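You operate a simulated robot arm through the tools that you are given. There is no shell and no other tool. Be economical: measure what you need, move in short steps, check, and stop when the job is done.

Carry out the task below with a simulated robot arm. There is one attempt and no reset: what you move stays moved.

TASK
Put the white bead from the desk side of the bed on top of the black wheel and the purple bead on top of the green paperweight. Then take the polish brush and put it on the white trinket dish.
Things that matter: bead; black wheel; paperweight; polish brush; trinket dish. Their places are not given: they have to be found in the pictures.

It is judged by the outcome, as a careful person would: the job done as asked, and still so three seconds after it is handed in. It fails if anything else is knocked over, pushed out of place, dropped, spilled or broken.

THE ROBOT
A 7-joint arm with a two-finger parallel gripper, fixed in place. Base frame: the origin is at the foot of the arm, x ahead of it, y to its left, z up; the work surface is at about z = 0. Lengths are in m, angles in degrees, forces in N, time in s.
With the tool pointing down near the work surface it reaches from about 0.24 to 0.62 m from the base axis. Its first joint turns from -66.0 to 66.0 degrees. Payload 2.6 kg.
Tool frame: the origin (TCP) lies between the finger pads and is the grasp point; the fingertips stand 0.03 m ahead of it; z points along the fingers, y is the line along which they close. The gripper opens to 0.094 m. The fingers are 0.028 m wide and 0.01 m thick; the gripper's body (0.05 by 0.096 m) begins 0.055 m behind the TCP.
Orientation is that of the tool frame in the base frame, as a unit quaternion [x, y, z, w]. With the fingers straight down and closing along the base's y, the tool's x points along the base's -x, its y along +y and its z along -z.

THE INTERFACE
- The arm moves only by the tool send_rows. Its argument "plan" is a list of rows, each an object (a shift or turn left out is 0, a gripper value left out holds the last) with "angular": the turn, a rotation vector about the base's x, y, z in units of 45 degrees (1.0 is 45 degrees), a list of three; "travel": the shift along the base's x, y, z in units of 100 mm (1.0 is 100 mm), a list of three; "fingers": the gripper command, from -1 (fully open) to 1 (shut), values between in proportion. In form: [{"angular": [wx, wy, wz], "travel": [tx, ty, tz], "fingers": fingers}, ...]. A call has 1 to 20 rows; each row is the pose to reach, as a shift and turn from the pose commanded when the call began. A call with a number of a shift or a turn outside -1 to 1 is refused whole. A row lasts 0.2 s, in which the tool goes at most 0.05 m and 8.6 degrees; a call with a longer step from one row to the next is refused whole, and so is a gripper value outside its range. A pose out of reach is approached as far as the arm can. The call stops where the force on the tool passes 40 N (or 10 N more than at its start, if that is more) or the arm is blocked; 0.2 s more then pass. The fingers move at their own pace (about 0.072 m/s each) and stop on an object; they squeeze with about 35 N. The grip force told is the motor's: it shows also when the fingers shut on nothing. Time passes only in rows, and 0.2 s behind the last, so rows that repeat a pose let the fingers close. It gives the time, the measured TCP pose, the force on the tool (base axes), the opening and the grip force at its end, in the units of the frame above (readings bear some noise).
- Cameras (640 x 400 px; columns grow to the right, rows downward): "scene" is fixed at [0.0355, 0.4304, 0.5658]; the picture's right is [-0.77, -0.64, 0.00], its down [-0.35, 0.42, -0.83] and it looks along [0.53, -0.64, -0.55] (base axes); focal length 262 px, centre (320, 200). "wrist" rides on the gripper at [-0.037, 0, -0.058] in the tool frame; the picture's right is [0.00, -1.00, 0.00], its down [0.97, 0.00, -0.24] and it looks along [0.24, 0.00, 0.97] (tool axes); focal length 218 px, centre (320, 200).
- get_image(camera): a new picture of that camera. No time passes.
- measure_at(camera, pixels): for up to 12 pixels [column, row] of the newest picture of that camera ("zoom" is the newest enlarged one), the place [x, y, z] in the base frame of the surface seen there, good to about 0.003 m. No time passes.
- zoom(camera, box): a new picture of the part [left, top, right, bottom] of that camera's present view, enlarged. No time passes.
- hand_in(): hands the job in; it is judged then, once.

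Work in short steps. Measure before you move; look again where a grasp or a placing could have gone wrong, and mend it. You have 80 turns and 54 pictures in all, the two below and enlarged ones among them. Open the gripper and draw the arm clear of the work before you hand the job in, unless the task says otherwise; then end with one line.

The tools are called after "Emit:" as a command line: name --argument value ..., lists and objects as JSON in quotes. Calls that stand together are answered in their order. send_rows: Moves the arm, as the interface text tells. Its arguments: {"type":"object","properties":{"plan":{"type":"array"}},"required":["plan"]} The other tools are called the same way: get_image (camera) takes a picture; measure_at (camera, pixels) gives the place of the surface under pixels of a picture; zoom (camera, box) takes an enlarged picture of a part of a camera's view; hand_in () hands the job in.

At the start:

```text
time_s: 0.0
eef_pos: [0.4175, -0.0897, 0.331]
ee_rot: [0.001, 1.0, 0.0, 0.001]
contact_force: [-0.1, 0.2, -0.1]
grip_width: 0.094
gripper_force: 0.0
```

scene: 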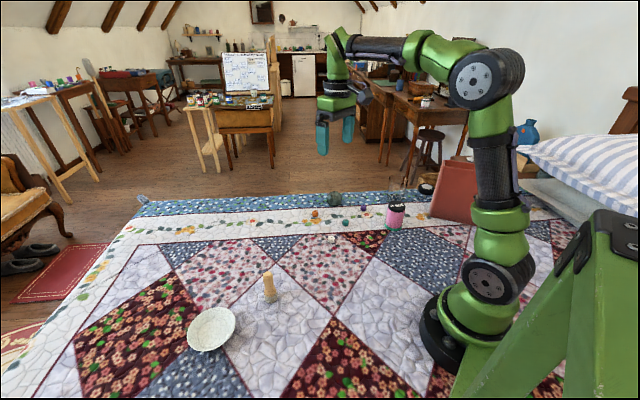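
wrist: 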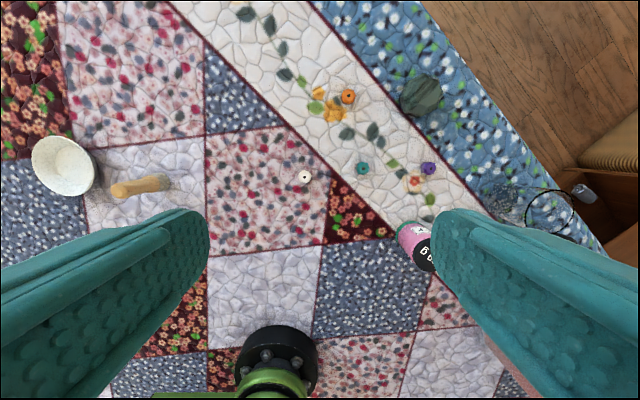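

I see small objects near the far edge of the bed; I zoom in to identify beads, wheel and paperweight.

Emit:
zoom --camera "scene" --box '[290, 160, 470, 272]'

Emit:
zoom --camera "wrist" --box '[280, 60, 620, 272]'

```text
3.56 times, centred on (380, 216) of scene
```

zoom: 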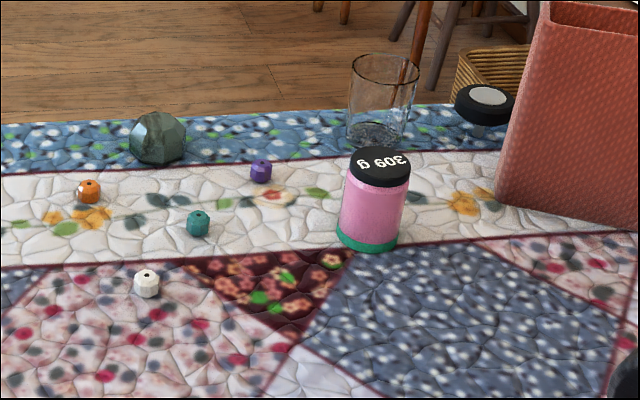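

```text
1.88 times, centred on (450, 166) of wrist
```

zoom: 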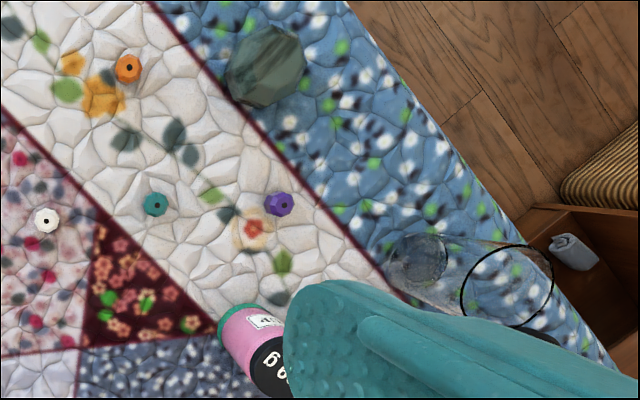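

Only one white bead is visible so far. I measure beads, paperweight and wheel, brush and dish.

Emit:
measure_at --camera "scene" --pixels '[[331, 238], [363, 207], [334, 195], [334, 199], [427, 186], [427, 191], [424, 196], [397, 212], [398, 180], [268, 275], [211, 330], [460, 190]]'

Emit:
measure_at --camera "wrist" --pixels '[[304, 173], [304, 181], [428, 165], [428, 172], [421, 96], [410, 92], [433, 94], [422, 107], [160, 183], [120, 190], [63, 167], [422, 250]]'

Emit:
zoom --camera "scene" --box '[395, 165, 475, 215]'

Emit:
zoom --camera "scene" --box '[170, 250, 330, 350]'

```text
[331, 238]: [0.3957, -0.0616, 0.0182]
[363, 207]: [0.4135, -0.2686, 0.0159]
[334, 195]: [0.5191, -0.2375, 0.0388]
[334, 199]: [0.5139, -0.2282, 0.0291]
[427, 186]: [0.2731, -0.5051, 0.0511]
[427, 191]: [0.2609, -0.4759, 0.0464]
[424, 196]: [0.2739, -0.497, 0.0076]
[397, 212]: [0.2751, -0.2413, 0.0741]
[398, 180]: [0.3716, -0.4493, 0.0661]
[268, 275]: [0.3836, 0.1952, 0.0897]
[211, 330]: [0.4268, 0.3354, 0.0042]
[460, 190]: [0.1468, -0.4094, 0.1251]
```

```text
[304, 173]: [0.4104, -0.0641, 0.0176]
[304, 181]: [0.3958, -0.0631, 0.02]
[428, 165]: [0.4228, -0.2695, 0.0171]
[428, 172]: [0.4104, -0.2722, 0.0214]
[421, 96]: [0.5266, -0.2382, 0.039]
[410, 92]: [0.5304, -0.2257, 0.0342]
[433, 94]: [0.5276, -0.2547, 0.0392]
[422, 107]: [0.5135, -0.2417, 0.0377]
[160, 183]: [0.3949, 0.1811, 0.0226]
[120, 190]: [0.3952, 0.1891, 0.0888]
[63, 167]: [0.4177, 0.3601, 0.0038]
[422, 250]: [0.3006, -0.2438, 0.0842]
```

```text
8.00 times, centred on (435, 190) of scene
```

zoom: 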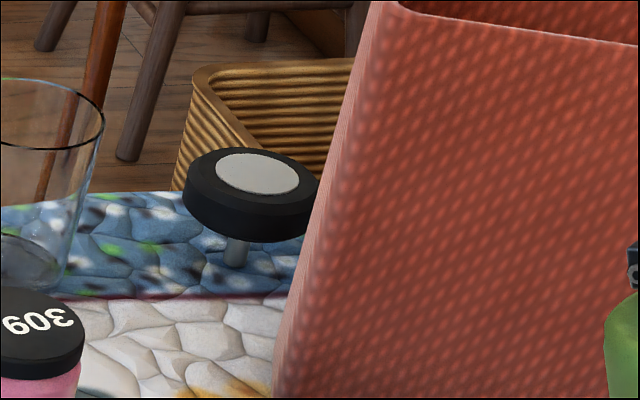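

```text
4.00 times, centred on (250, 300) of scene
```

zoom: 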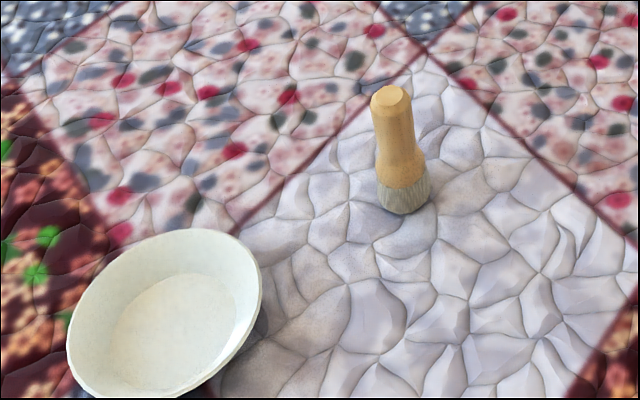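

White bead at about (0.403,-0.064). I move over it and down 0.1 m.

Emit:
send_rows --plan '[{"travel": [-0.07, 0.13, -0.35], "fingers": -1}, {"travel": [-0.145, 0.26, -0.7]}, {"travel": [-0.145, 0.26, -1.0]}, {"travel": [-0.145, 0.26, -1.0]}]'

Emit:
get_image --camera "wrist"

```text
time_s: 1.0
eef_pos: [0.4034, -0.0603, 0.2296]
ee_rot: [0.0, 1.0, 0.0, 0.0]
contact_force: [-0.4, 0.3, -0.7]
grip_width: 0.0938
gripper_force: 0.0
```

```text
47 pictures are left
```

wrist: 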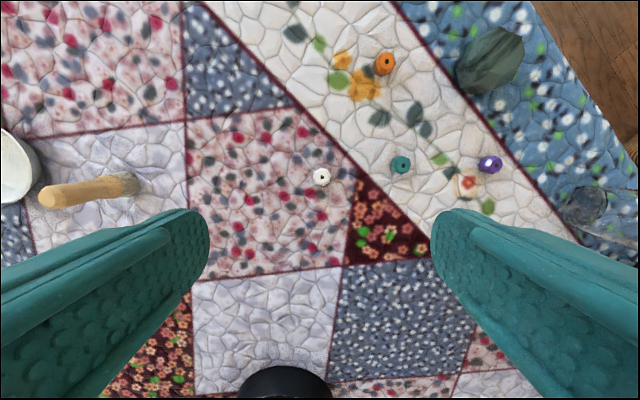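

Emit:
measure_at --camera "wrist" --pixels '[[322, 170], [322, 183], [315, 176], [329, 176], [322, 176], [320, 200], [490, 156], [490, 171], [482, 164], [498, 164]]'

Emit:
zoom --camera "wrist" --box '[290, 156, 354, 196]'

```text
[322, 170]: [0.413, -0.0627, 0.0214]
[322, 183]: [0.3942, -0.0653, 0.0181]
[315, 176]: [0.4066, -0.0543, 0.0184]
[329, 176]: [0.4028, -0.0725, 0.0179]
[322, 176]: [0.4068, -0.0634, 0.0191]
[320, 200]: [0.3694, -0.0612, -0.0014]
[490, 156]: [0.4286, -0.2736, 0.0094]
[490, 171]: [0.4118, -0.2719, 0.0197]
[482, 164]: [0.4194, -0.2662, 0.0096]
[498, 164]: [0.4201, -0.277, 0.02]
```

```text
10.00 times, centred on (322, 176) of wrist
```

zoom: 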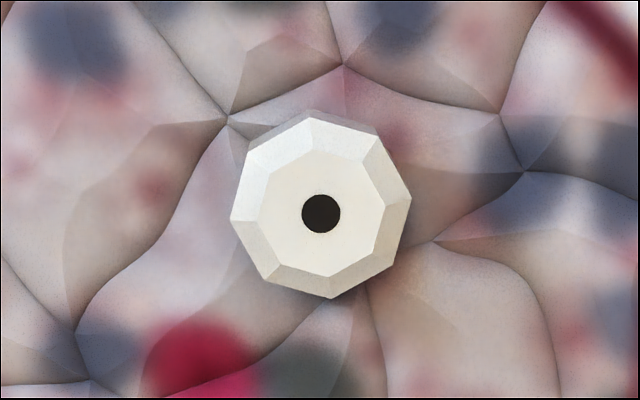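

White bead centre (0.4035,-0.0635), about 20 mm wide. I descend in two calls and grasp.

Emit:
send_rows --plan '[{"travel": [0, 0, -0.4], "fingers": -0.3}, {"travel": [0, 0, -0.8]}, {"travel": [0, 0, -1.0]}, {"travel": [0, 0, -1.0]}]'

Emit:
send_rows --plan '[{"travel": [0, 0, -0.3]}, {"travel": [0, 0, -0.6]}, {"travel": [0, 0, -0.8]}, {"travel": [0, 0, -0.94]}, {"travel": [0, 0, -0.94]}]'

Emit:
get_image --camera "wrist"

```text
time_s: 2.0
eef_pos: [0.4026, -0.0617, 0.1292]
ee_rot: [0.0, 1.0, 0.0, 0.0]
contact_force: [-0.4, -0.8, 0.4]
grip_width: 0.061
gripper_force: 0.1
```

```text
time_s: 3.2
eef_pos: [0.4012, -0.0642, 0.0348]
ee_rot: [0.0, 1.0, -0.001, -0.001]
contact_force: [0.6, -0.5, -0.7]
grip_width: 0.0611
gripper_force: 0.2
```

```text
45 pictures are left
```

wrist: 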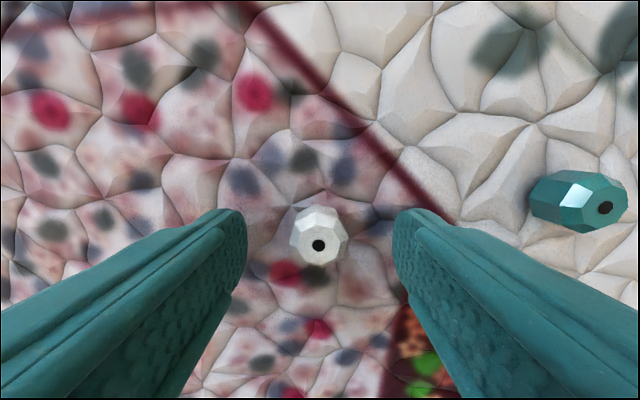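

Bead lies between the tips (319,237). I close and lift.

Emit:
send_rows --plan '[{"fingers": 0.9}, {"fingers": 0.9}, {"fingers": 0.9}, {"fingers": 0.9}]'

Emit:
send_rows --plan '[{"travel": [0, 0, 0.3]}, {"travel": [0, 0, 0.7]}, {"travel": [0, 0, 1.0]}, {"travel": [0, 0, 1.0]}]'

Emit:
get_image --camera "wrist"

```text
time_s: 4.2
eef_pos: [0.4009, -0.0629, 0.0341]
ee_rot: [0.0, 1.0, 0.0, 0.0]
contact_force: [0.4, -0.8, -0.5]
grip_width: 0.018
gripper_force: 34.8
```

```text
time_s: 5.2
eef_pos: [0.4021, -0.066, 0.1363]
ee_rot: [0.0, 1.0, 0.0, 0.0]
contact_force: [0.1, 0.1, 0.3]
grip_width: 0.0177
gripper_force: 34.8
```

```text
44 pictures are left
```

wrist: 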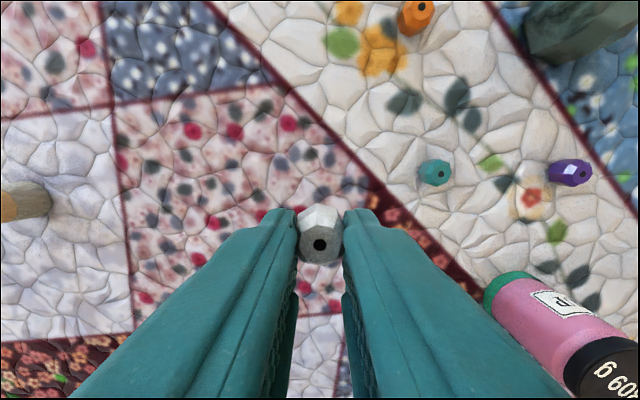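

Bead is held (width 18 mm). I rise and travel toward the wheel at safe height.

Emit:
send_rows --plan '[{"travel": [0, 0, 0.4]}, {"travel": [0, -0.2, 0.8]}, {"travel": [0, -0.6, 1.0]}, {"travel": [0, -1.0, 1.0]}]'

Emit:
send_rows --plan '[{"travel": [-0.1, -0.4, 0]}, {"travel": [-0.2, -0.8, 0]}, {"travel": [-0.3, -1.0, 0]}]'

Emit:
send_rows --plan '[{"travel": [-0.2, -0.4, 0]}, {"travel": [-0.4, -0.8, 0]}, {"travel": [-0.5, -1.0, 0]}, {"travel": [-0.5, -1.0, 0]}]'

Emit:
get_image --camera "wrist"

```text
time_s: 6.2
eef_pos: [0.4016, -0.1644, 0.2344]
ee_rot: [0.0, 1.0, -0.001, 0.0]
contact_force: [-1.4, -0.4, -0.1]
grip_width: 0.0174
gripper_force: 35.4
```

```text
time_s: 7.0
eef_pos: [0.3744, -0.263, 0.2367]
ee_rot: [0.0, 1.0, 0.0, 0.001]
contact_force: [0.1, -0.5, -0.2]
grip_width: 0.0172
gripper_force: 35.0
```

```text
time_s: 8.0
eef_pos: [0.3202, -0.3658, 0.2356]
ee_rot: [0.0, 1.0, 0.0, -0.001]
contact_force: [-0.9, 0.3, -0.6]
grip_width: 0.0188
gripper_force: 34.9
```

```text
43 pictures are left
```

wrist: 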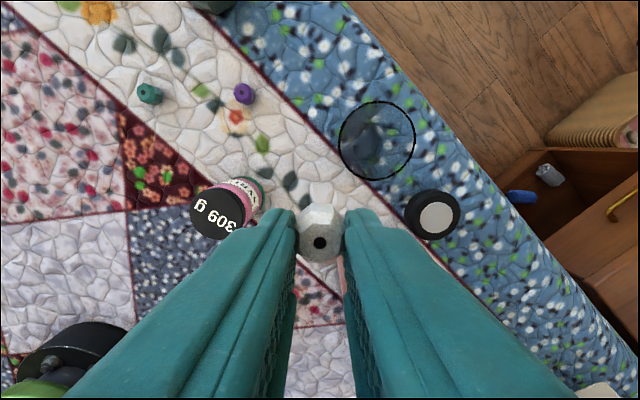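

Emit:
measure_at --camera "wrist" --pixels '[[437, 218], [424, 218], [450, 218], [437, 206], [437, 231], [433, 193], [459, 218], [409, 212], [376, 102], [376, 178], [340, 140], [414, 140]]'

Emit:
zoom --camera "wrist" --box '[376, 180, 504, 260]'

```text
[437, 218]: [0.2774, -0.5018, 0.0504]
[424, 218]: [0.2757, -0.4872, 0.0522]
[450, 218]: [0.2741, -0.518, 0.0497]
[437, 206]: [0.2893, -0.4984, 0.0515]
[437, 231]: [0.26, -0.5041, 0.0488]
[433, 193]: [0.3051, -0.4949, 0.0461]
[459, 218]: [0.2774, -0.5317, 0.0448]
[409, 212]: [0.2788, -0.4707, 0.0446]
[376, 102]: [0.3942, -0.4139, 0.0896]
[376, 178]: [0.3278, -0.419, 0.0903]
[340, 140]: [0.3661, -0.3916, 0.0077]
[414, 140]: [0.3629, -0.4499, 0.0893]
```

```text
5.00 times, centred on (440, 220) of wrist
```

zoom: 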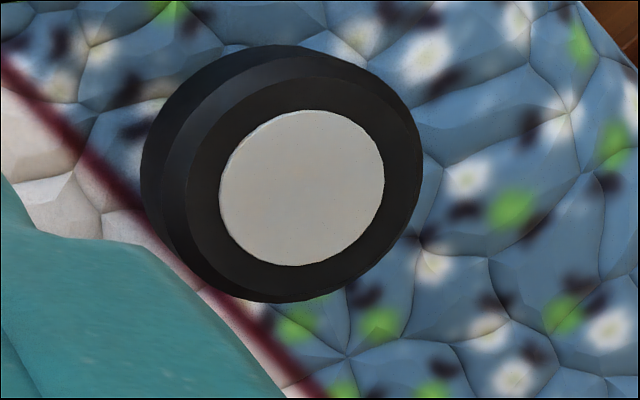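

Wheel top centre is (0.277,-0.502,0.0505). I check the red folder's extent for clearance.

Emit:
get_image --camera "scene"

Emit:
measure_at --camera "scene" --pixels '[[434, 208], [445, 163], [447, 170], [470, 168], [472, 200], [440, 190]]'

```text
41 pictures are left
```

scene: 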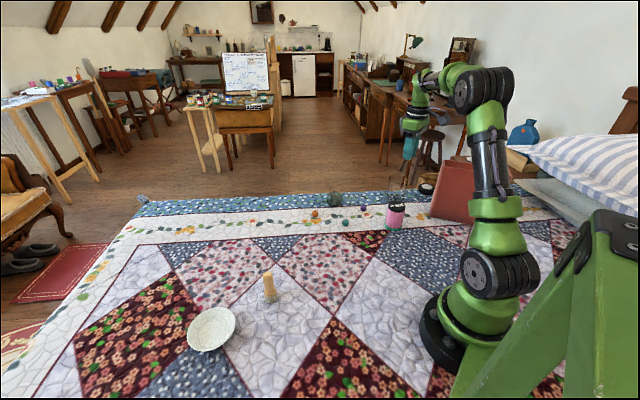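

```text
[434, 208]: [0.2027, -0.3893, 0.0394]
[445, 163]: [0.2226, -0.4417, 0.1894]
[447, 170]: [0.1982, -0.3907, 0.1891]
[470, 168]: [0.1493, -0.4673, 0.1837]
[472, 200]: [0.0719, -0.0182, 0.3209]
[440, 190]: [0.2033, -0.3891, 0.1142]
```

Folder reaches x≈0.223 at most, clear of the gripper at x 0.277. I go over the wheel.

Emit:
send_rows --plan '[{"travel": [-0.2, -0.4, 0]}, {"travel": [-0.4, -0.8, 0]}, {"travel": [-0.46, -1.0, 0]}, {"travel": [-0.46, -1.0, 0]}]'

Emit:
send_rows --plan '[{"travel": [0, -0.38, 0]}, {"travel": [0, -0.38, -0.4]}, {"travel": [0, -0.38, -0.8]}, {"travel": [0, -0.38, -1.0]}, {"travel": [0, -0.38, -1.0]}]'

Emit:
get_image --camera "wrist"

Emit:
get_image --camera "scene"

```text
time_s: 9.0
eef_pos: [0.2768, -0.4652, 0.236]
ee_rot: [0.0, 1.0, 0.0, 0.0]
contact_force: [0.6, -0.3, -1.5]
grip_width: 0.019
gripper_force: 35.4
```

```text
time_s: 10.2
eef_pos: [0.2749, -0.5019, 0.1345]
ee_rot: [0.0, 1.0, 0.0, 0.0]
contact_force: [-0.6, -1.0, 0.3]
grip_width: 0.0191
gripper_force: 34.5
```

```text
40 pictures are left
```

wrist: 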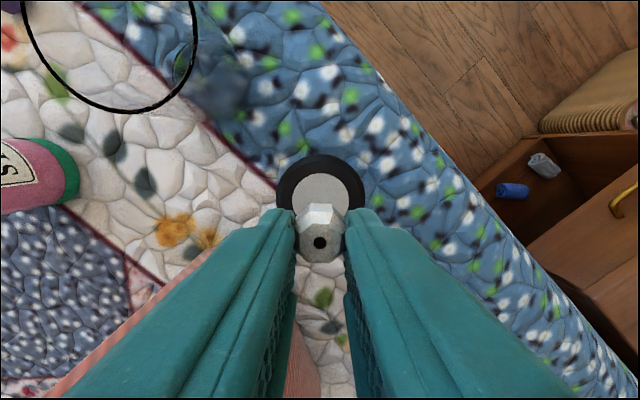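

```text
39 pictures are left
```

scene: 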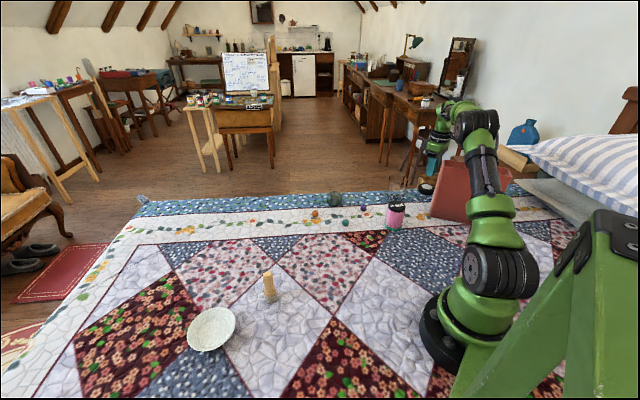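

Aligned over the pad (pad centre about (320,200), as expected). I lower the bead to the top.

Emit:
send_rows --plan '[{"travel": [0, 0, -0.2]}, {"travel": [0, 0, -0.36]}, {"travel": [0, 0, -0.44]}, {"travel": [0, 0, -0.48]}, {"travel": [0, 0, -0.49]}, {"travel": [0, 0, -0.49]}]'

Emit:
zoom --camera "scene" --box '[395, 160, 475, 210]'

```text
time_s: 11.6
eef_pos: [0.2768, -0.5012, 0.0874]
ee_rot: [0.0, 1.0, 0.001, 0.0]
contact_force: [-0.4, 0.2, -0.3]
grip_width: 0.019
gripper_force: 34.5
```

```text
8.00 times, centred on (435, 185) of scene
```

zoom: 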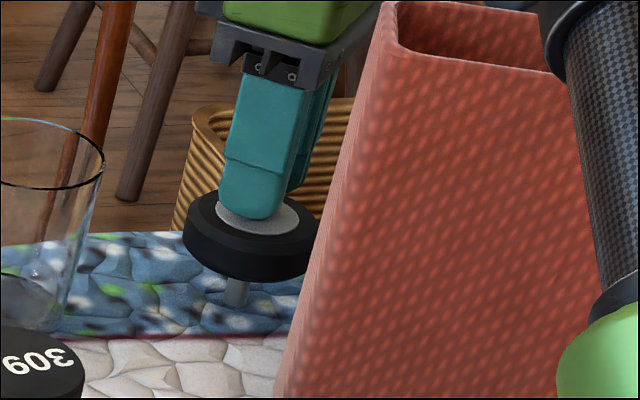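

No contact force yet; I lower 2 mm slowly more.

Emit:
send_rows --plan '[{"travel": [0, 0, -0.01]}, {"travel": [0, 0, -0.01]}]'

Emit:
send_rows --plan '[{"travel": [0, 0, -0.01]}, {"travel": [0, 0, -0.01]}]'

```text
time_s: 12.2
eef_pos: [0.2771, -0.4997, 0.0867]
ee_rot: [0.0, 1.0, 0.0, 0.0]
contact_force: [0.2, -0.1, -0.2]
grip_width: 0.019
gripper_force: 35.4
```

```text
time_s: 12.8
eef_pos: [0.277, -0.5025, 0.0848]
ee_rot: [0.0, 1.0, -0.001, 0.0]
contact_force: [-0.5, 0.5, 5.2]
grip_width: 0.0189
gripper_force: 35.5
```

Contact (5 N). I open partly, slowly, and rise.

Emit:
send_rows --plan '[{"fingers": 0.5}, {"fingers": 0.35}, {"fingers": 0.1}, {"fingers": 0.1}]'

Emit:
send_rows --plan '[{"travel": [0, 0, 0.15]}, {"travel": [0, 0, 0.5]}, {"travel": [0, 0, 1.0]}, {"travel": [0, 0, 1.0]}]'

Emit:
zoom --camera "scene" --box '[395, 160, 475, 210]'

Emit:
get_image --camera "wrist"

```text
time_s: 13.8
eef_pos: [0.2776, -0.5011, 0.0851]
ee_rot: [0.0, 1.0, -0.001, 0.0]
contact_force: [0.9, -0.2, 0.3]
grip_width: 0.0425
gripper_force: 0.0
```

```text
time_s: 14.8
eef_pos: [0.276, -0.5026, 0.1853]
ee_rot: [0.0, 1.0, 0.0, 0.0]
contact_force: [-0.5, 0.1, 0.5]
grip_width: 0.0422
gripper_force: 0.0
```

```text
8.00 times, centred on (435, 185) of scene
```

zoom: 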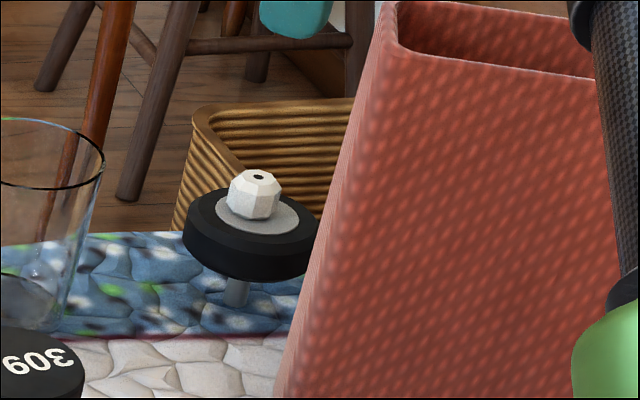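

```text
36 pictures are left
```

wrist: 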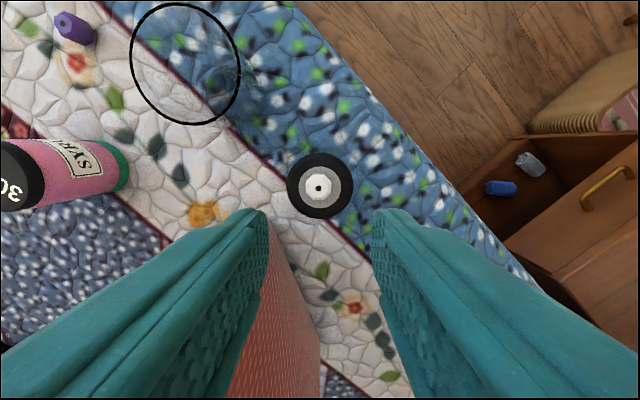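

White bead sits on the wheel. Now go to above the purple bead near (0.418,-0.271), passing above the glass.

Emit:
send_rows --plan '[{"travel": [0, 0.1, 0.4], "fingers": -0.3}, {"travel": [0.2, 0.4, 0.5]}, {"travel": [0.5, 0.75, 0.5]}, {"travel": [0.7, 1.0, 0.5]}]'

Emit:
send_rows --plan '[{"travel": [0.3, 0.35, 0]}, {"travel": [0.5, 0.75, 0]}, {"travel": [0.7, 1.0, 0]}]'

Emit:
send_rows --plan '[{"travel": [0, 0.3, -0.2]}, {"travel": [0, 0.3, -0.6]}, {"travel": [0, 0.3, -0.6]}]'

Emit:
get_image --camera "wrist"

```text
time_s: 15.8
eef_pos: [0.3482, -0.4032, 0.2363]
ee_rot: [0.0, 1.0, 0.0, 0.0]
contact_force: [0.1, 0.1, 0.5]
grip_width: 0.0611
gripper_force: 0.2
```

```text
time_s: 16.6
eef_pos: [0.4181, -0.2991, 0.2345]
ee_rot: [0.001, 1.0, 0.0, 0.0]
contact_force: [-0.2, -0.2, 0.2]
grip_width: 0.0611
gripper_force: 0.0
```

```text
time_s: 17.4
eef_pos: [0.4195, -0.2749, 0.171]
ee_rot: [0.0, 1.0, -0.001, 0.0]
contact_force: [-0.9, 0.0, -0.3]
grip_width: 0.0613
gripper_force: 0.0
```

```text
35 pictures are left
```

wrist: 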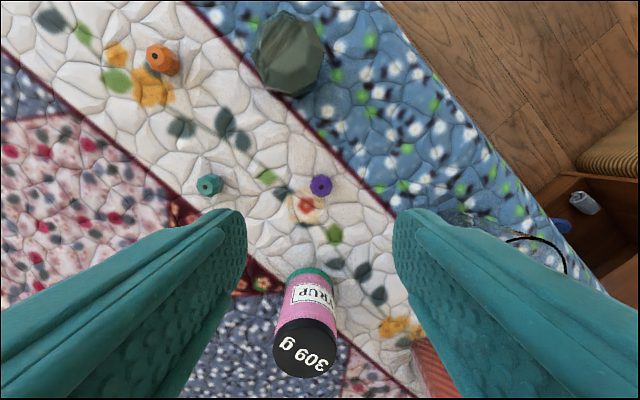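

Emit:
measure_at --camera "wrist" --pixels '[[321, 186], [313, 186], [329, 186], [321, 177], [321, 194], [287, 55], [265, 45], [310, 45], [287, 30], [287, 75], [270, 70], [310, 68]]'

Emit:
zoom --camera "wrist" --box '[240, 0, 400, 100]'

```text
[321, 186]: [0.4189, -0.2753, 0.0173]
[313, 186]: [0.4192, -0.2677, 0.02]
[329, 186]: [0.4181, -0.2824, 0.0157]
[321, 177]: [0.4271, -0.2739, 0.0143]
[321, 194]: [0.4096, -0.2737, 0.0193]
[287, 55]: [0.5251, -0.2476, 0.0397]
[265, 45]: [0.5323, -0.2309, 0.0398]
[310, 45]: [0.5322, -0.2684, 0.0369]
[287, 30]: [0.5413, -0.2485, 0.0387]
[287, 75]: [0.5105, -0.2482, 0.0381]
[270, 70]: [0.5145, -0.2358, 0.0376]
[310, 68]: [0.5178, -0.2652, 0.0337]
```

```text
4.00 times, centred on (320, 50) of wrist
```

zoom: 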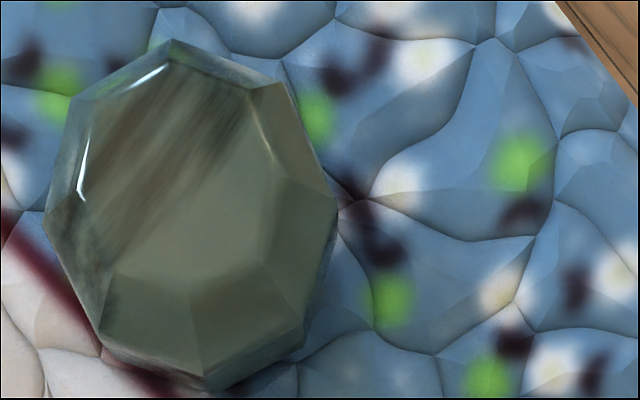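

Purple bead centre (0.418,-0.2745). Descend to grasp height.

Emit:
send_rows --plan '[{"travel": [0.01, -0.025, -0.35]}, {"travel": [0.01, -0.025, -0.75]}, {"travel": [0.01, -0.025, -0.9]}, {"travel": [0.01, -0.025, -0.9]}]'

Emit:
send_rows --plan '[{"travel": [0, 0, -0.2]}, {"travel": [0, 0, -0.4]}, {"travel": [0, 0, -0.49]}, {"travel": [0, 0, -0.49]}]'

Emit:
get_image --camera "wrist"

```text
time_s: 18.4
eef_pos: [0.418, -0.2731, 0.08]
ee_rot: [0.0, 1.0, 0.001, 0.001]
contact_force: [-0.1, 0.5, 0.2]
grip_width: 0.0608
gripper_force: 0.0
```

```text
time_s: 19.4
eef_pos: [0.4177, -0.2751, 0.0345]
ee_rot: [0.0, 1.0, -0.001, 0.0]
contact_force: [-0.6, 0.4, -0.6]
grip_width: 0.0611
gripper_force: 0.1
```

```text
33 pictures are left
```

wrist: 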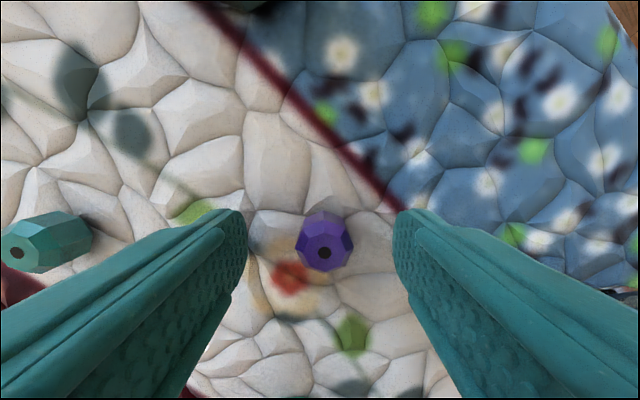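

Centred well; close and lift.

Emit:
send_rows --plan '[{"fingers": 0.9}, {"fingers": 0.9}, {"fingers": 0.9}, {"fingers": 0.9}]'

Emit:
send_rows --plan '[{"travel": [0, 0, 0.3]}, {"travel": [0, 0, 0.7]}, {"travel": [0.3, 0.1, 1.0]}, {"travel": [0.6, 0.25, 1.0]}, {"travel": [0.6, 0.25, 1.0]}]'

Emit:
get_image --camera "wrist"

```text
time_s: 20.4
eef_pos: [0.4181, -0.2742, 0.0379]
ee_rot: [0.0, 1.0, 0.0, 0.0]
contact_force: [0.4, -0.1, -0.2]
grip_width: 0.018
gripper_force: 34.8
```

```text
time_s: 21.6
eef_pos: [0.4773, -0.2469, 0.1376]
ee_rot: [0.0, 1.0, 0.0, 0.0]
contact_force: [0.2, 0.7, 0.5]
grip_width: 0.0178
gripper_force: 35.0
```

```text
32 pictures are left
```

wrist: 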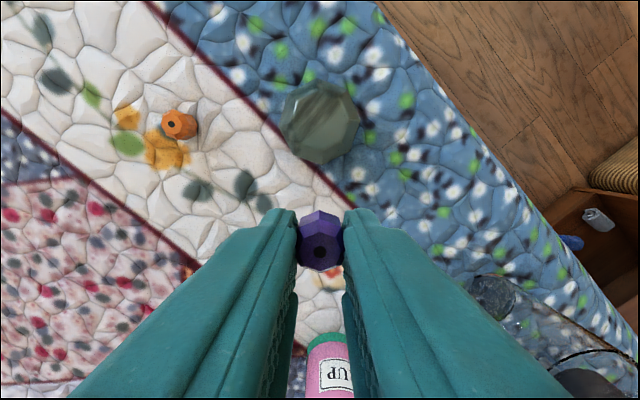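

Emit:
zoom --camera "wrist" --box '[256, 70, 384, 150]'

Emit:
measure_at --camera "wrist" --pixels '[[322, 118], [300, 115], [340, 118], [320, 98], [320, 138], [308, 130], [334, 130], [310, 105], [333, 105], [322, 128]]'

```text
5.00 times, centred on (320, 110) of wrist
```

zoom: 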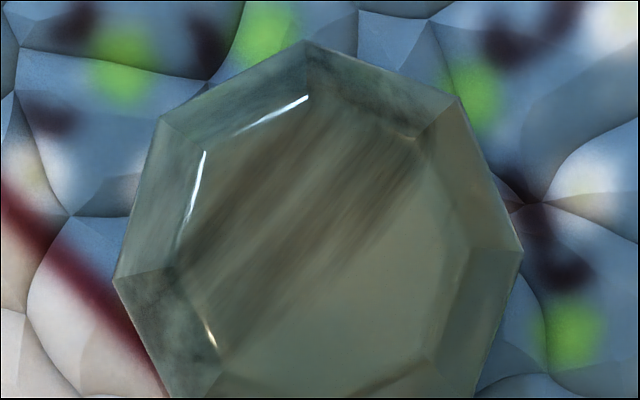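

```text
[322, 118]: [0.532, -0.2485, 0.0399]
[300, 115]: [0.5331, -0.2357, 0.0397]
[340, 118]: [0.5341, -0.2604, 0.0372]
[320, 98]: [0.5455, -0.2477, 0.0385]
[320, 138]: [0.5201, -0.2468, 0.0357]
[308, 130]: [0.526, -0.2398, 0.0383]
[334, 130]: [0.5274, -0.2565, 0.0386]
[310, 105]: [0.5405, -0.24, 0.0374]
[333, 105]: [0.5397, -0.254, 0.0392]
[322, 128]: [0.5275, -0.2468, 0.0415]
```

Paperweight's flat top is centred at (0.531,-0.247), z≈0.039. I move over and lower to just above.

Emit:
send_rows --plan '[{"travel": [0.3, 0.02, 0]}, {"travel": [0.53, 0.02, 0]}, {"travel": [0.53, 0.02, 0]}, {"travel": [0.53, 0.02, -0.25]}, {"travel": [0.53, 0.02, -0.5]}, {"travel": [0.53, 0.02, -0.57]}, {"travel": [0.53, 0.02, -0.57]}]'

Emit:
zoom --camera "scene" --box '[295, 165, 375, 215]'

Emit:
get_image --camera "wrist"

```text
time_s: 23.2
eef_pos: [0.5287, -0.2475, 0.0783]
ee_rot: [0.0, 1.0, 0.0, 0.0]
contact_force: [-0.2, 0.3, -0.6]
grip_width: 0.0182
gripper_force: 35.1
```

```text
8.00 times, centred on (335, 190) of scene
```

zoom: 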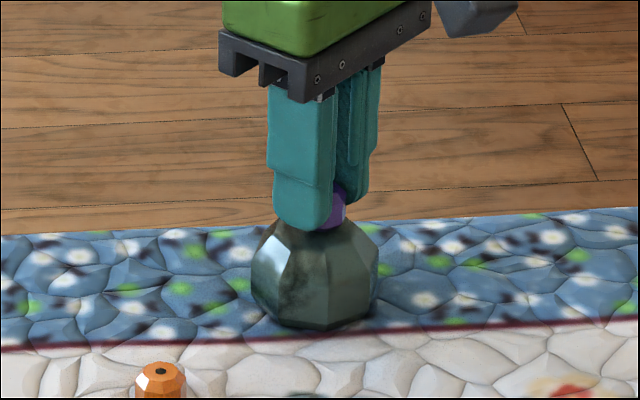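

```text
29 pictures are left
```

wrist: 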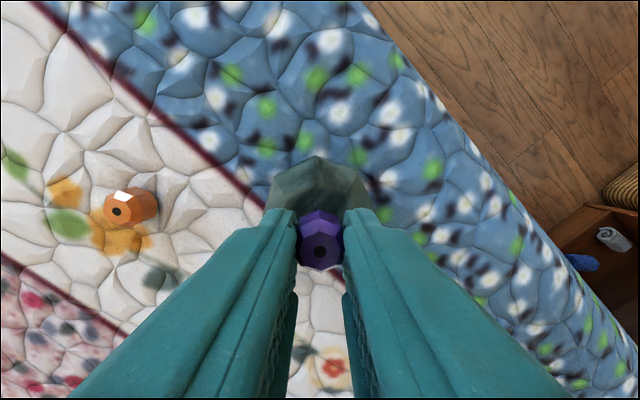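

Near contact; lower in 2 mm steps.

Emit:
send_rows --plan '[{"travel": [0, 0, -0.02]}, {"travel": [0, 0, -0.03]}, {"travel": [0, 0, -0.03]}]'

Emit:
send_rows --plan '[{"travel": [0, 0, -0.01]}, {"travel": [0, 0, -0.01]}]'

```text
time_s: 24.0
eef_pos: [0.5296, -0.2486, 0.0762]
ee_rot: [-0.001, 1.0, 0.001, 0.0]
contact_force: [-0.1, -1.0, 0.4]
grip_width: 0.0181
gripper_force: 34.8
```

```text
time_s: 24.6
eef_pos: [0.5308, -0.2464, 0.0762]
ee_rot: [0.0, 1.0, 0.0, 0.001]
contact_force: [-0.4, -0.6, 2.9]
grip_width: 0.0177
gripper_force: 34.9
```

Contact (2.9 N). Release and rise.

Emit:
send_rows --plan '[{"fingers": 0.5}, {"fingers": 0.35}, {"fingers": 0.1}, {"fingers": 0.1}]'

Emit:
send_rows --plan '[{"travel": [0, 0, 0.15]}, {"travel": [0, 0, 0.5]}, {"travel": [0, 0, 1.0]}, {"travel": [0, 0, 1.0]}]'

Emit:
zoom --camera "scene" --box '[295, 165, 375, 215]'

```text
time_s: 25.6
eef_pos: [0.5319, -0.2474, 0.0745]
ee_rot: [0.0, 1.0, 0.0, 0.0]
contact_force: [0.3, 0.0, -0.1]
grip_width: 0.0421
gripper_force: 0.0
```

```text
time_s: 26.6
eef_pos: [0.5317, -0.2505, 0.1764]
ee_rot: [0.0, 1.0, 0.0, -0.001]
contact_force: [-0.6, 0.7, -0.5]
grip_width: 0.0425
gripper_force: 0.1
```

```text
8.00 times, centred on (335, 190) of scene
```

zoom: 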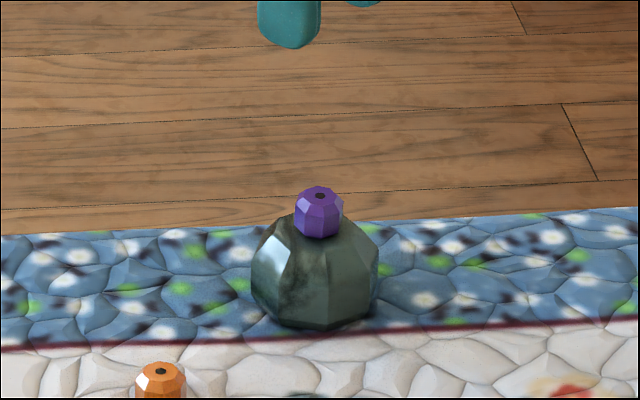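

Purple bead sits well. Travel toward the brush near (0.387,0.187) at height 0.23.

Emit:
send_rows --plan '[{"travel": [0, 0.2, 0.4], "fingers": -0.3}, {"travel": [-0.2, 0.5, 0.6]}, {"travel": [-0.3, 0.8, 0.6]}, {"travel": [-0.4, 1.0, 0.6]}]'

Emit:
send_rows --plan '[{"travel": [-0.2, 0.4, 0]}, {"travel": [-0.4, 0.8, 0]}, {"travel": [-0.5, 1.0, 0]}]'

Emit:
send_rows --plan '[{"travel": [-0.2, 0.4, 0]}, {"travel": [-0.4, 0.8, 0]}, {"travel": [-0.5, 1.0, 0]}]'

Emit:
send_rows --plan '[{"travel": [0, 0.4, 0]}, {"travel": [0, 0.8, 0]}, {"travel": [0, 1.0, 0]}, {"travel": [0, 1.0, 0]}]'

Emit:
get_image --camera "wrist"

```text
time_s: 27.6
eef_pos: [0.4917, -0.1484, 0.235]
ee_rot: [-0.001, 1.0, 0.001, 0.0]
contact_force: [-1.1, -0.2, -0.4]
grip_width: 0.0609
gripper_force: 0.2
```

```text
time_s: 28.4
eef_pos: [0.4393, -0.0424, 0.2334]
ee_rot: [0.0, 1.0, 0.0, 0.0]
contact_force: [0.7, 0.5, -0.6]
grip_width: 0.0613
gripper_force: 0.0
```

```text
time_s: 29.2
eef_pos: [0.3913, 0.0552, 0.2346]
ee_rot: [0.001, 1.0, 0.0, 0.0]
contact_force: [0.7, 0.0, 0.5]
grip_width: 0.0609
gripper_force: 0.0
```

```text
time_s: 30.2
eef_pos: [0.39, 0.1539, 0.2365]
ee_rot: [0.0, 1.0, -0.001, 0.0]
contact_force: [-0.3, -0.1, 0.3]
grip_width: 0.061
gripper_force: 0.0
```

```text
27 pictures are left
```

wrist: 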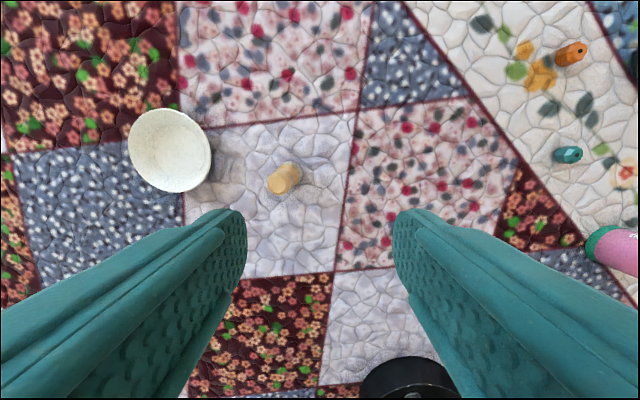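

Emit:
measure_at --camera "wrist" --pixels '[[278, 182], [291, 172], [296, 166], [172, 150], [170, 110], [175, 190], [131, 145], [210, 155], [180, 130], [160, 170], [230, 200], [270, 184]]'

Emit:
zoom --camera "wrist" --box '[120, 90, 312, 210]'

```text
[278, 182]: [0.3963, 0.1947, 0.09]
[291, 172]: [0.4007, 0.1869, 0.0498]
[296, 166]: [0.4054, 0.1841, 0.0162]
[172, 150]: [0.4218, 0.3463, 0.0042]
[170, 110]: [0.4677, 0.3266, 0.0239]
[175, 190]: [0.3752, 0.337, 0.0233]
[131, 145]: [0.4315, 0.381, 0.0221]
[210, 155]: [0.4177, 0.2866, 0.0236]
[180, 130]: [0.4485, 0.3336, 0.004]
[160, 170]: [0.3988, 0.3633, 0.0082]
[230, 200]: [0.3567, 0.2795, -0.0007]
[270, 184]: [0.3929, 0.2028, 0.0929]
```

```text
3.33 times, centred on (216, 150) of wrist
```

zoom: 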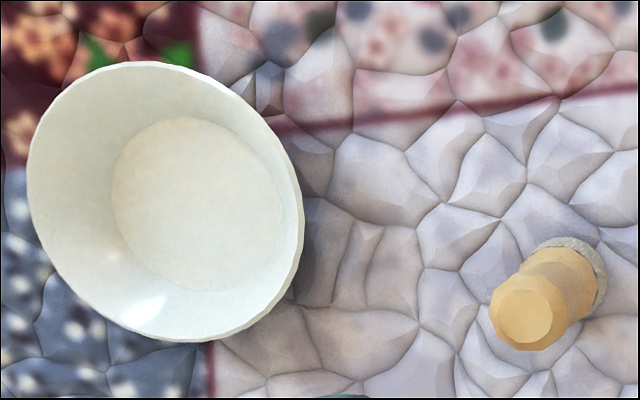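

Dish centre ≈(0.421,0.335), floor z 0.004, rim 0.0235. Brush stands upright around (0.396,0.194); I centre over it and look.

Emit:
send_rows --plan '[{"travel": [0.04, 0.3, 0]}, {"travel": [0.04, 0.41, -0.2]}, {"travel": [0.04, 0.41, -0.4]}, {"travel": [0.04, 0.41, -0.4]}]'

Emit:
zoom --camera "wrist" --box '[256, 140, 384, 220]'

Emit:
measure_at --camera "zoom" --pixels '[[320, 200]]'

```text
time_s: 31.2
eef_pos: [0.3941, 0.1927, 0.1943]
ee_rot: [0.0, 1.0, 0.0, 0.0]
contact_force: [-0.5, -0.2, -0.1]
grip_width: 0.0611
gripper_force: 0.1
```

```text
5.00 times, centred on (320, 180) of wrist
```

zoom: 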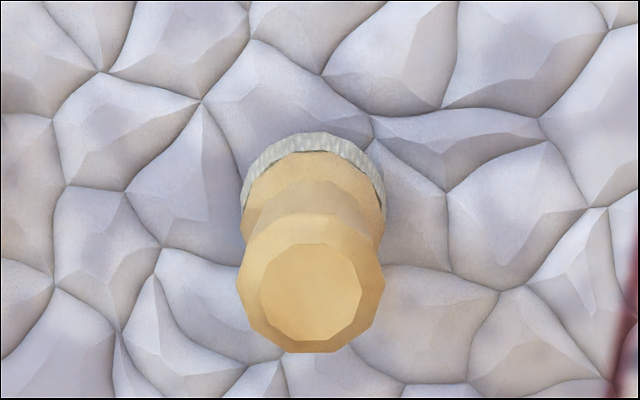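

```text
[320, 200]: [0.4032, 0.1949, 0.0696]
```

Emit:
measure_at --camera "zoom" --pixels '[[311, 290], [240, 280], [383, 280], [311, 350], [311, 246], [311, 215], [262, 290], [362, 290]]'

Emit:
zoom --camera "scene" --box '[228, 255, 308, 305]'

```text
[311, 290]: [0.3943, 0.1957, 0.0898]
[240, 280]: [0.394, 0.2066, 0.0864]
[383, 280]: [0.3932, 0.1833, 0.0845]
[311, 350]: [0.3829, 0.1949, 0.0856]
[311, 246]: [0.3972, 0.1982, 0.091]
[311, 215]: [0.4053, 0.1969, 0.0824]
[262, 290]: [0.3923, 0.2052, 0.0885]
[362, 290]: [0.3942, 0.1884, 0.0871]
```

```text
8.00 times, centred on (268, 280) of scene
```

zoom: 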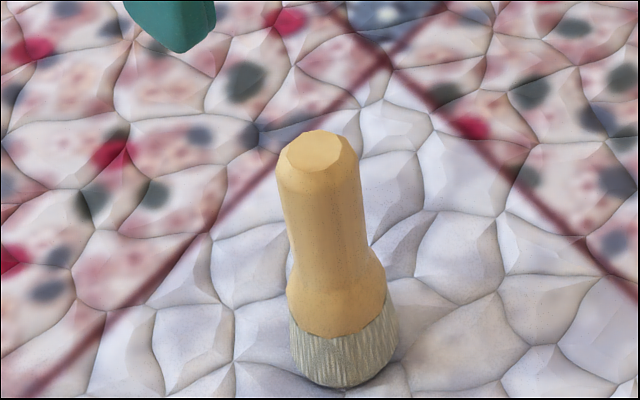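

Brush axis (0.394,0.195), handle ~22 mm. I descend so the tips stay above the flare (TCP z≈0.082), then grip.

Emit:
send_rows --plan '[{"travel": [-0.01, 0.01, -0.3]}, {"travel": [-0.01, 0.01, -0.6]}, {"travel": [-0.01, 0.01, -0.85]}, {"travel": [-0.01, 0.01, -1.0]}, {"travel": [-0.01, 0.01, -1.0]}]'

Emit:
send_rows --plan '[{"travel": [0, 0, -0.13]}, {"travel": [0, 0, -0.13]}, {"travel": [0, 0, -0.13], "fingers": 0.9}, {"travel": [0, 0, -0.13]}, {"travel": [0, 0, -0.13]}, {"travel": [0, 0, -0.13]}]'

Emit:
zoom --camera "scene" --box '[218, 225, 330, 295]'

```text
time_s: 32.4
eef_pos: [0.3932, 0.1941, 0.0947]
ee_rot: [-0.001, 1.0, 0.0, 0.0]
contact_force: [1.0, 0.1, 0.1]
grip_width: 0.0611
gripper_force: 0.1
```

```text
time_s: 33.8
eef_pos: [0.3934, 0.1947, 0.0843]
ee_rot: [0.0, 1.0, -0.001, 0.0]
contact_force: [-0.6, 0.8, 0.1]
grip_width: 0.0222
gripper_force: 34.8
```

```text
5.71 times, centred on (274, 260) of scene
```

zoom: 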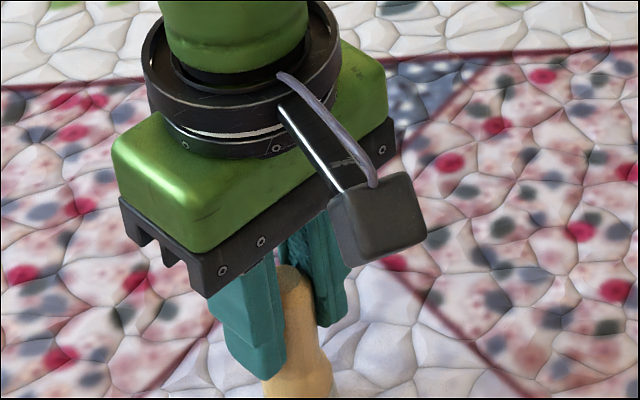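

Gripped (22 mm). Lift 0.08 and carry to the dish in two calls.

Emit:
send_rows --plan '[{"travel": [0, 0, 0.3]}, {"travel": [0, 0, 0.6]}, {"travel": [0, 0, 0.8]}, {"travel": [0.1, 0.3, 0.8]}, {"travel": [0.2, 0.6, 0.8]}, {"travel": [0.27, 0.9, 0.8]}, {"travel": [0.27, 0.9, 0.8]}]'

Emit:
send_rows --plan '[{"travel": [0, 0.25, 0]}, {"travel": [0, 0.5, 0]}, {"travel": [0, 0.5, 0]}]'

Emit:
get_image --camera "wrist"

Emit:
zoom --camera "scene" --box '[140, 230, 300, 370]'

```text
time_s: 35.4
eef_pos: [0.419, 0.2835, 0.1619]
ee_rot: [0.0, 1.0, 0.0, 0.0]
contact_force: [-0.1, -0.3, -0.6]
grip_width: 0.0222
gripper_force: 35.4
```

```text
time_s: 36.2
eef_pos: [0.4192, 0.3343, 0.1612]
ee_rot: [0.0, 1.0, 0.0, -0.001]
contact_force: [0.0, 0.0, -0.8]
grip_width: 0.0221
gripper_force: 34.8
```

```text
22 pictures are left
```

wrist: 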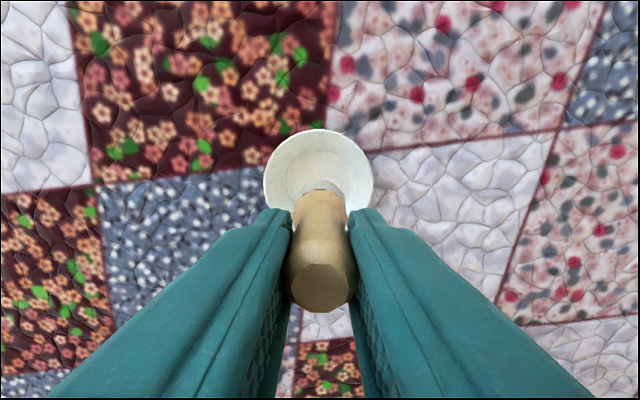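

```text
2.86 times, centred on (220, 300) of scene
```

zoom: 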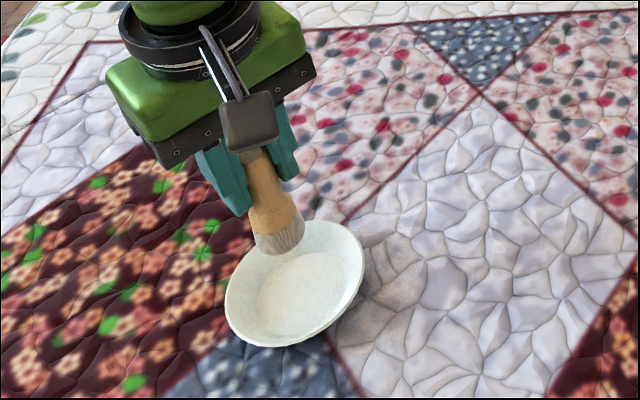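

Brush is over the dish (dish centre about (318,185), expected 188). I lower to just above the floor.

Emit:
send_rows --plan '[{"travel": [0.015, 0, -0.25]}, {"travel": [0.015, 0, -0.5]}, {"travel": [0.015, 0, -0.65]}, {"travel": [0.015, 0, -0.72]}, {"travel": [0.015, 0, -0.72]}]'

Emit:
send_rows --plan '[{"travel": [0, 0, -0.01]}, {"travel": [0, 0, -0.02]}, {"travel": [0, 0, -0.03]}, {"travel": [0, 0, -0.03]}]'

Emit:
zoom --camera "scene" --box '[160, 270, 280, 360]'

```text
time_s: 37.4
eef_pos: [0.4222, 0.3349, 0.0899]
ee_rot: [0.0, 1.0, 0.0, 0.0]
contact_force: [0.4, -0.2, -0.5]
grip_width: 0.0222
gripper_force: 35.0
```

```text
time_s: 38.4
eef_pos: [0.4226, 0.3352, 0.0881]
ee_rot: [0.0, 1.0, 0.001, 0.001]
contact_force: [-5.5, -3.5, 17.8]
grip_width: 0.0219
gripper_force: 35.2
```

```text
4.44 times, centred on (220, 315) of scene
```

zoom: 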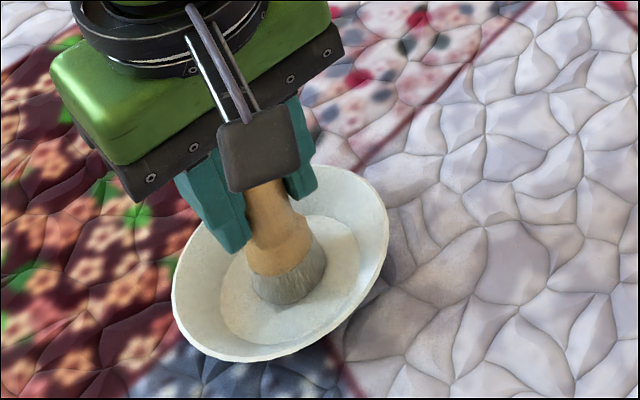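

Pressed slightly (18 N); ease up 1.5 mm, then release and rise.

Emit:
send_rows --plan '[{"travel": [0, 0, 0.013]}, {"travel": [0, 0, 0.013]}]'

Emit:
send_rows --plan '[{"fingers": 0.5}, {"fingers": 0.35}, {"fingers": 0}, {"fingers": -0.2}, {"fingers": -0.2}]'

Emit:
send_rows --plan '[{"travel": [0, 0, 0.15]}, {"travel": [0, 0, 0.5]}, {"travel": [0, 0, 1.0]}, {"travel": [0, 0, 1.0]}]'

Emit:
zoom --camera "scene" --box '[160, 270, 280, 360]'

```text
time_s: 39.0
eef_pos: [0.4232, 0.3348, 0.0889]
ee_rot: [-0.001, 1.0, 0.001, 0.001]
contact_force: [0.8, 4.8, 10.2]
grip_width: 0.0221
gripper_force: 34.7
```

```text
time_s: 40.2
eef_pos: [0.4238, 0.3346, 0.0881]
ee_rot: [0.0, 1.0, 0.0, 0.0]
contact_force: [-0.2, 0.0, 0.3]
grip_width: 0.0562
gripper_force: 0.1
```

```text
time_s: 41.2
eef_pos: [0.4199, 0.3353, 0.1849]
ee_rot: [0.0, 1.0, 0.0, -0.001]
contact_force: [0.4, -0.8, 0.0]
grip_width: 0.0565
gripper_force: 0.0
```

```text
4.44 times, centred on (220, 315) of scene
```

zoom: 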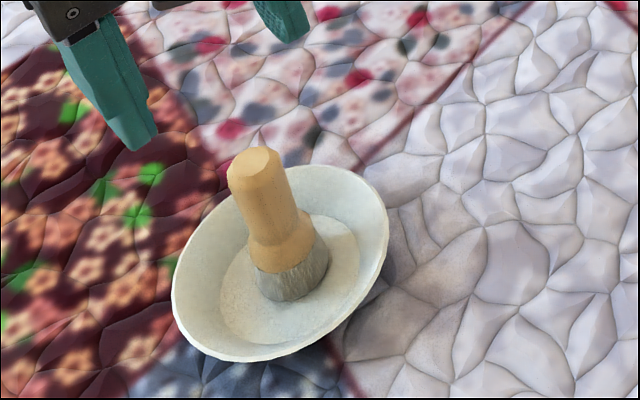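

Brush stands in the dish. I draw the arm up and away, then check everything.

Emit:
send_rows --plan '[{"travel": [0, 0, 0.4], "fingers": -1}, {"travel": [0, -0.3, 0.8]}, {"travel": [0, -0.7, 0.8]}, {"travel": [0, -1.0, 0.8]}, {"travel": [0, -1.0, 0.8]}]'

Emit:
get_image --camera "scene"

Emit:
zoom --camera "scene" --box '[290, 160, 470, 272]'

```text
time_s: 42.4
eef_pos: [0.421, 0.2362, 0.2673]
ee_rot: [0.0, 1.0, 0.0, 0.0]
contact_force: [0.1, 0.2, 0.5]
grip_width: 0.094
gripper_force: 0.0
```

```text
18 pictures are left
```

scene: 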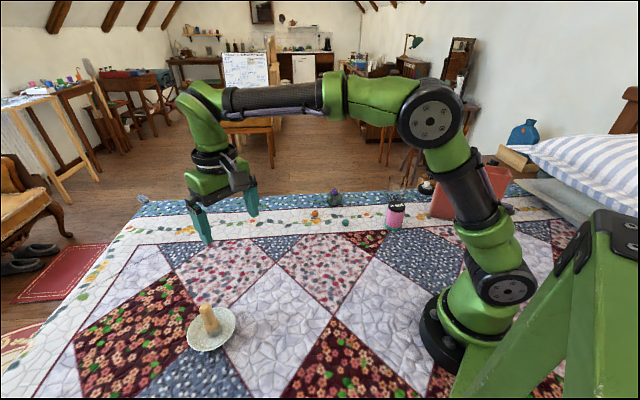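

```text
3.56 times, centred on (380, 216) of scene
```

zoom: 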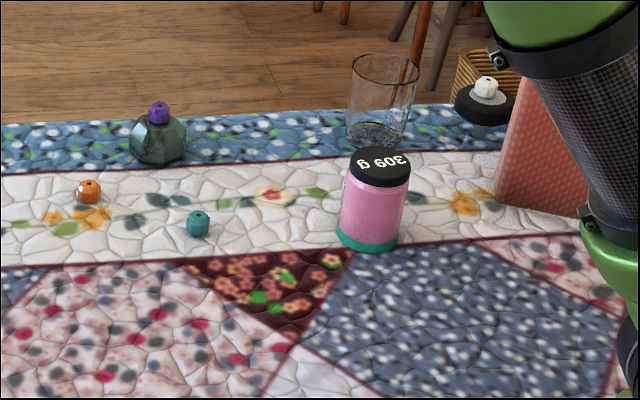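

All three placements hold and nothing else has moved, so I hand in.

Emit:
hand_in

```text
The job is handed in.
```

The white bead is on the black wheel, the purple bead is on the green paperweight, and the polish brush is standing in the white trinket dish.
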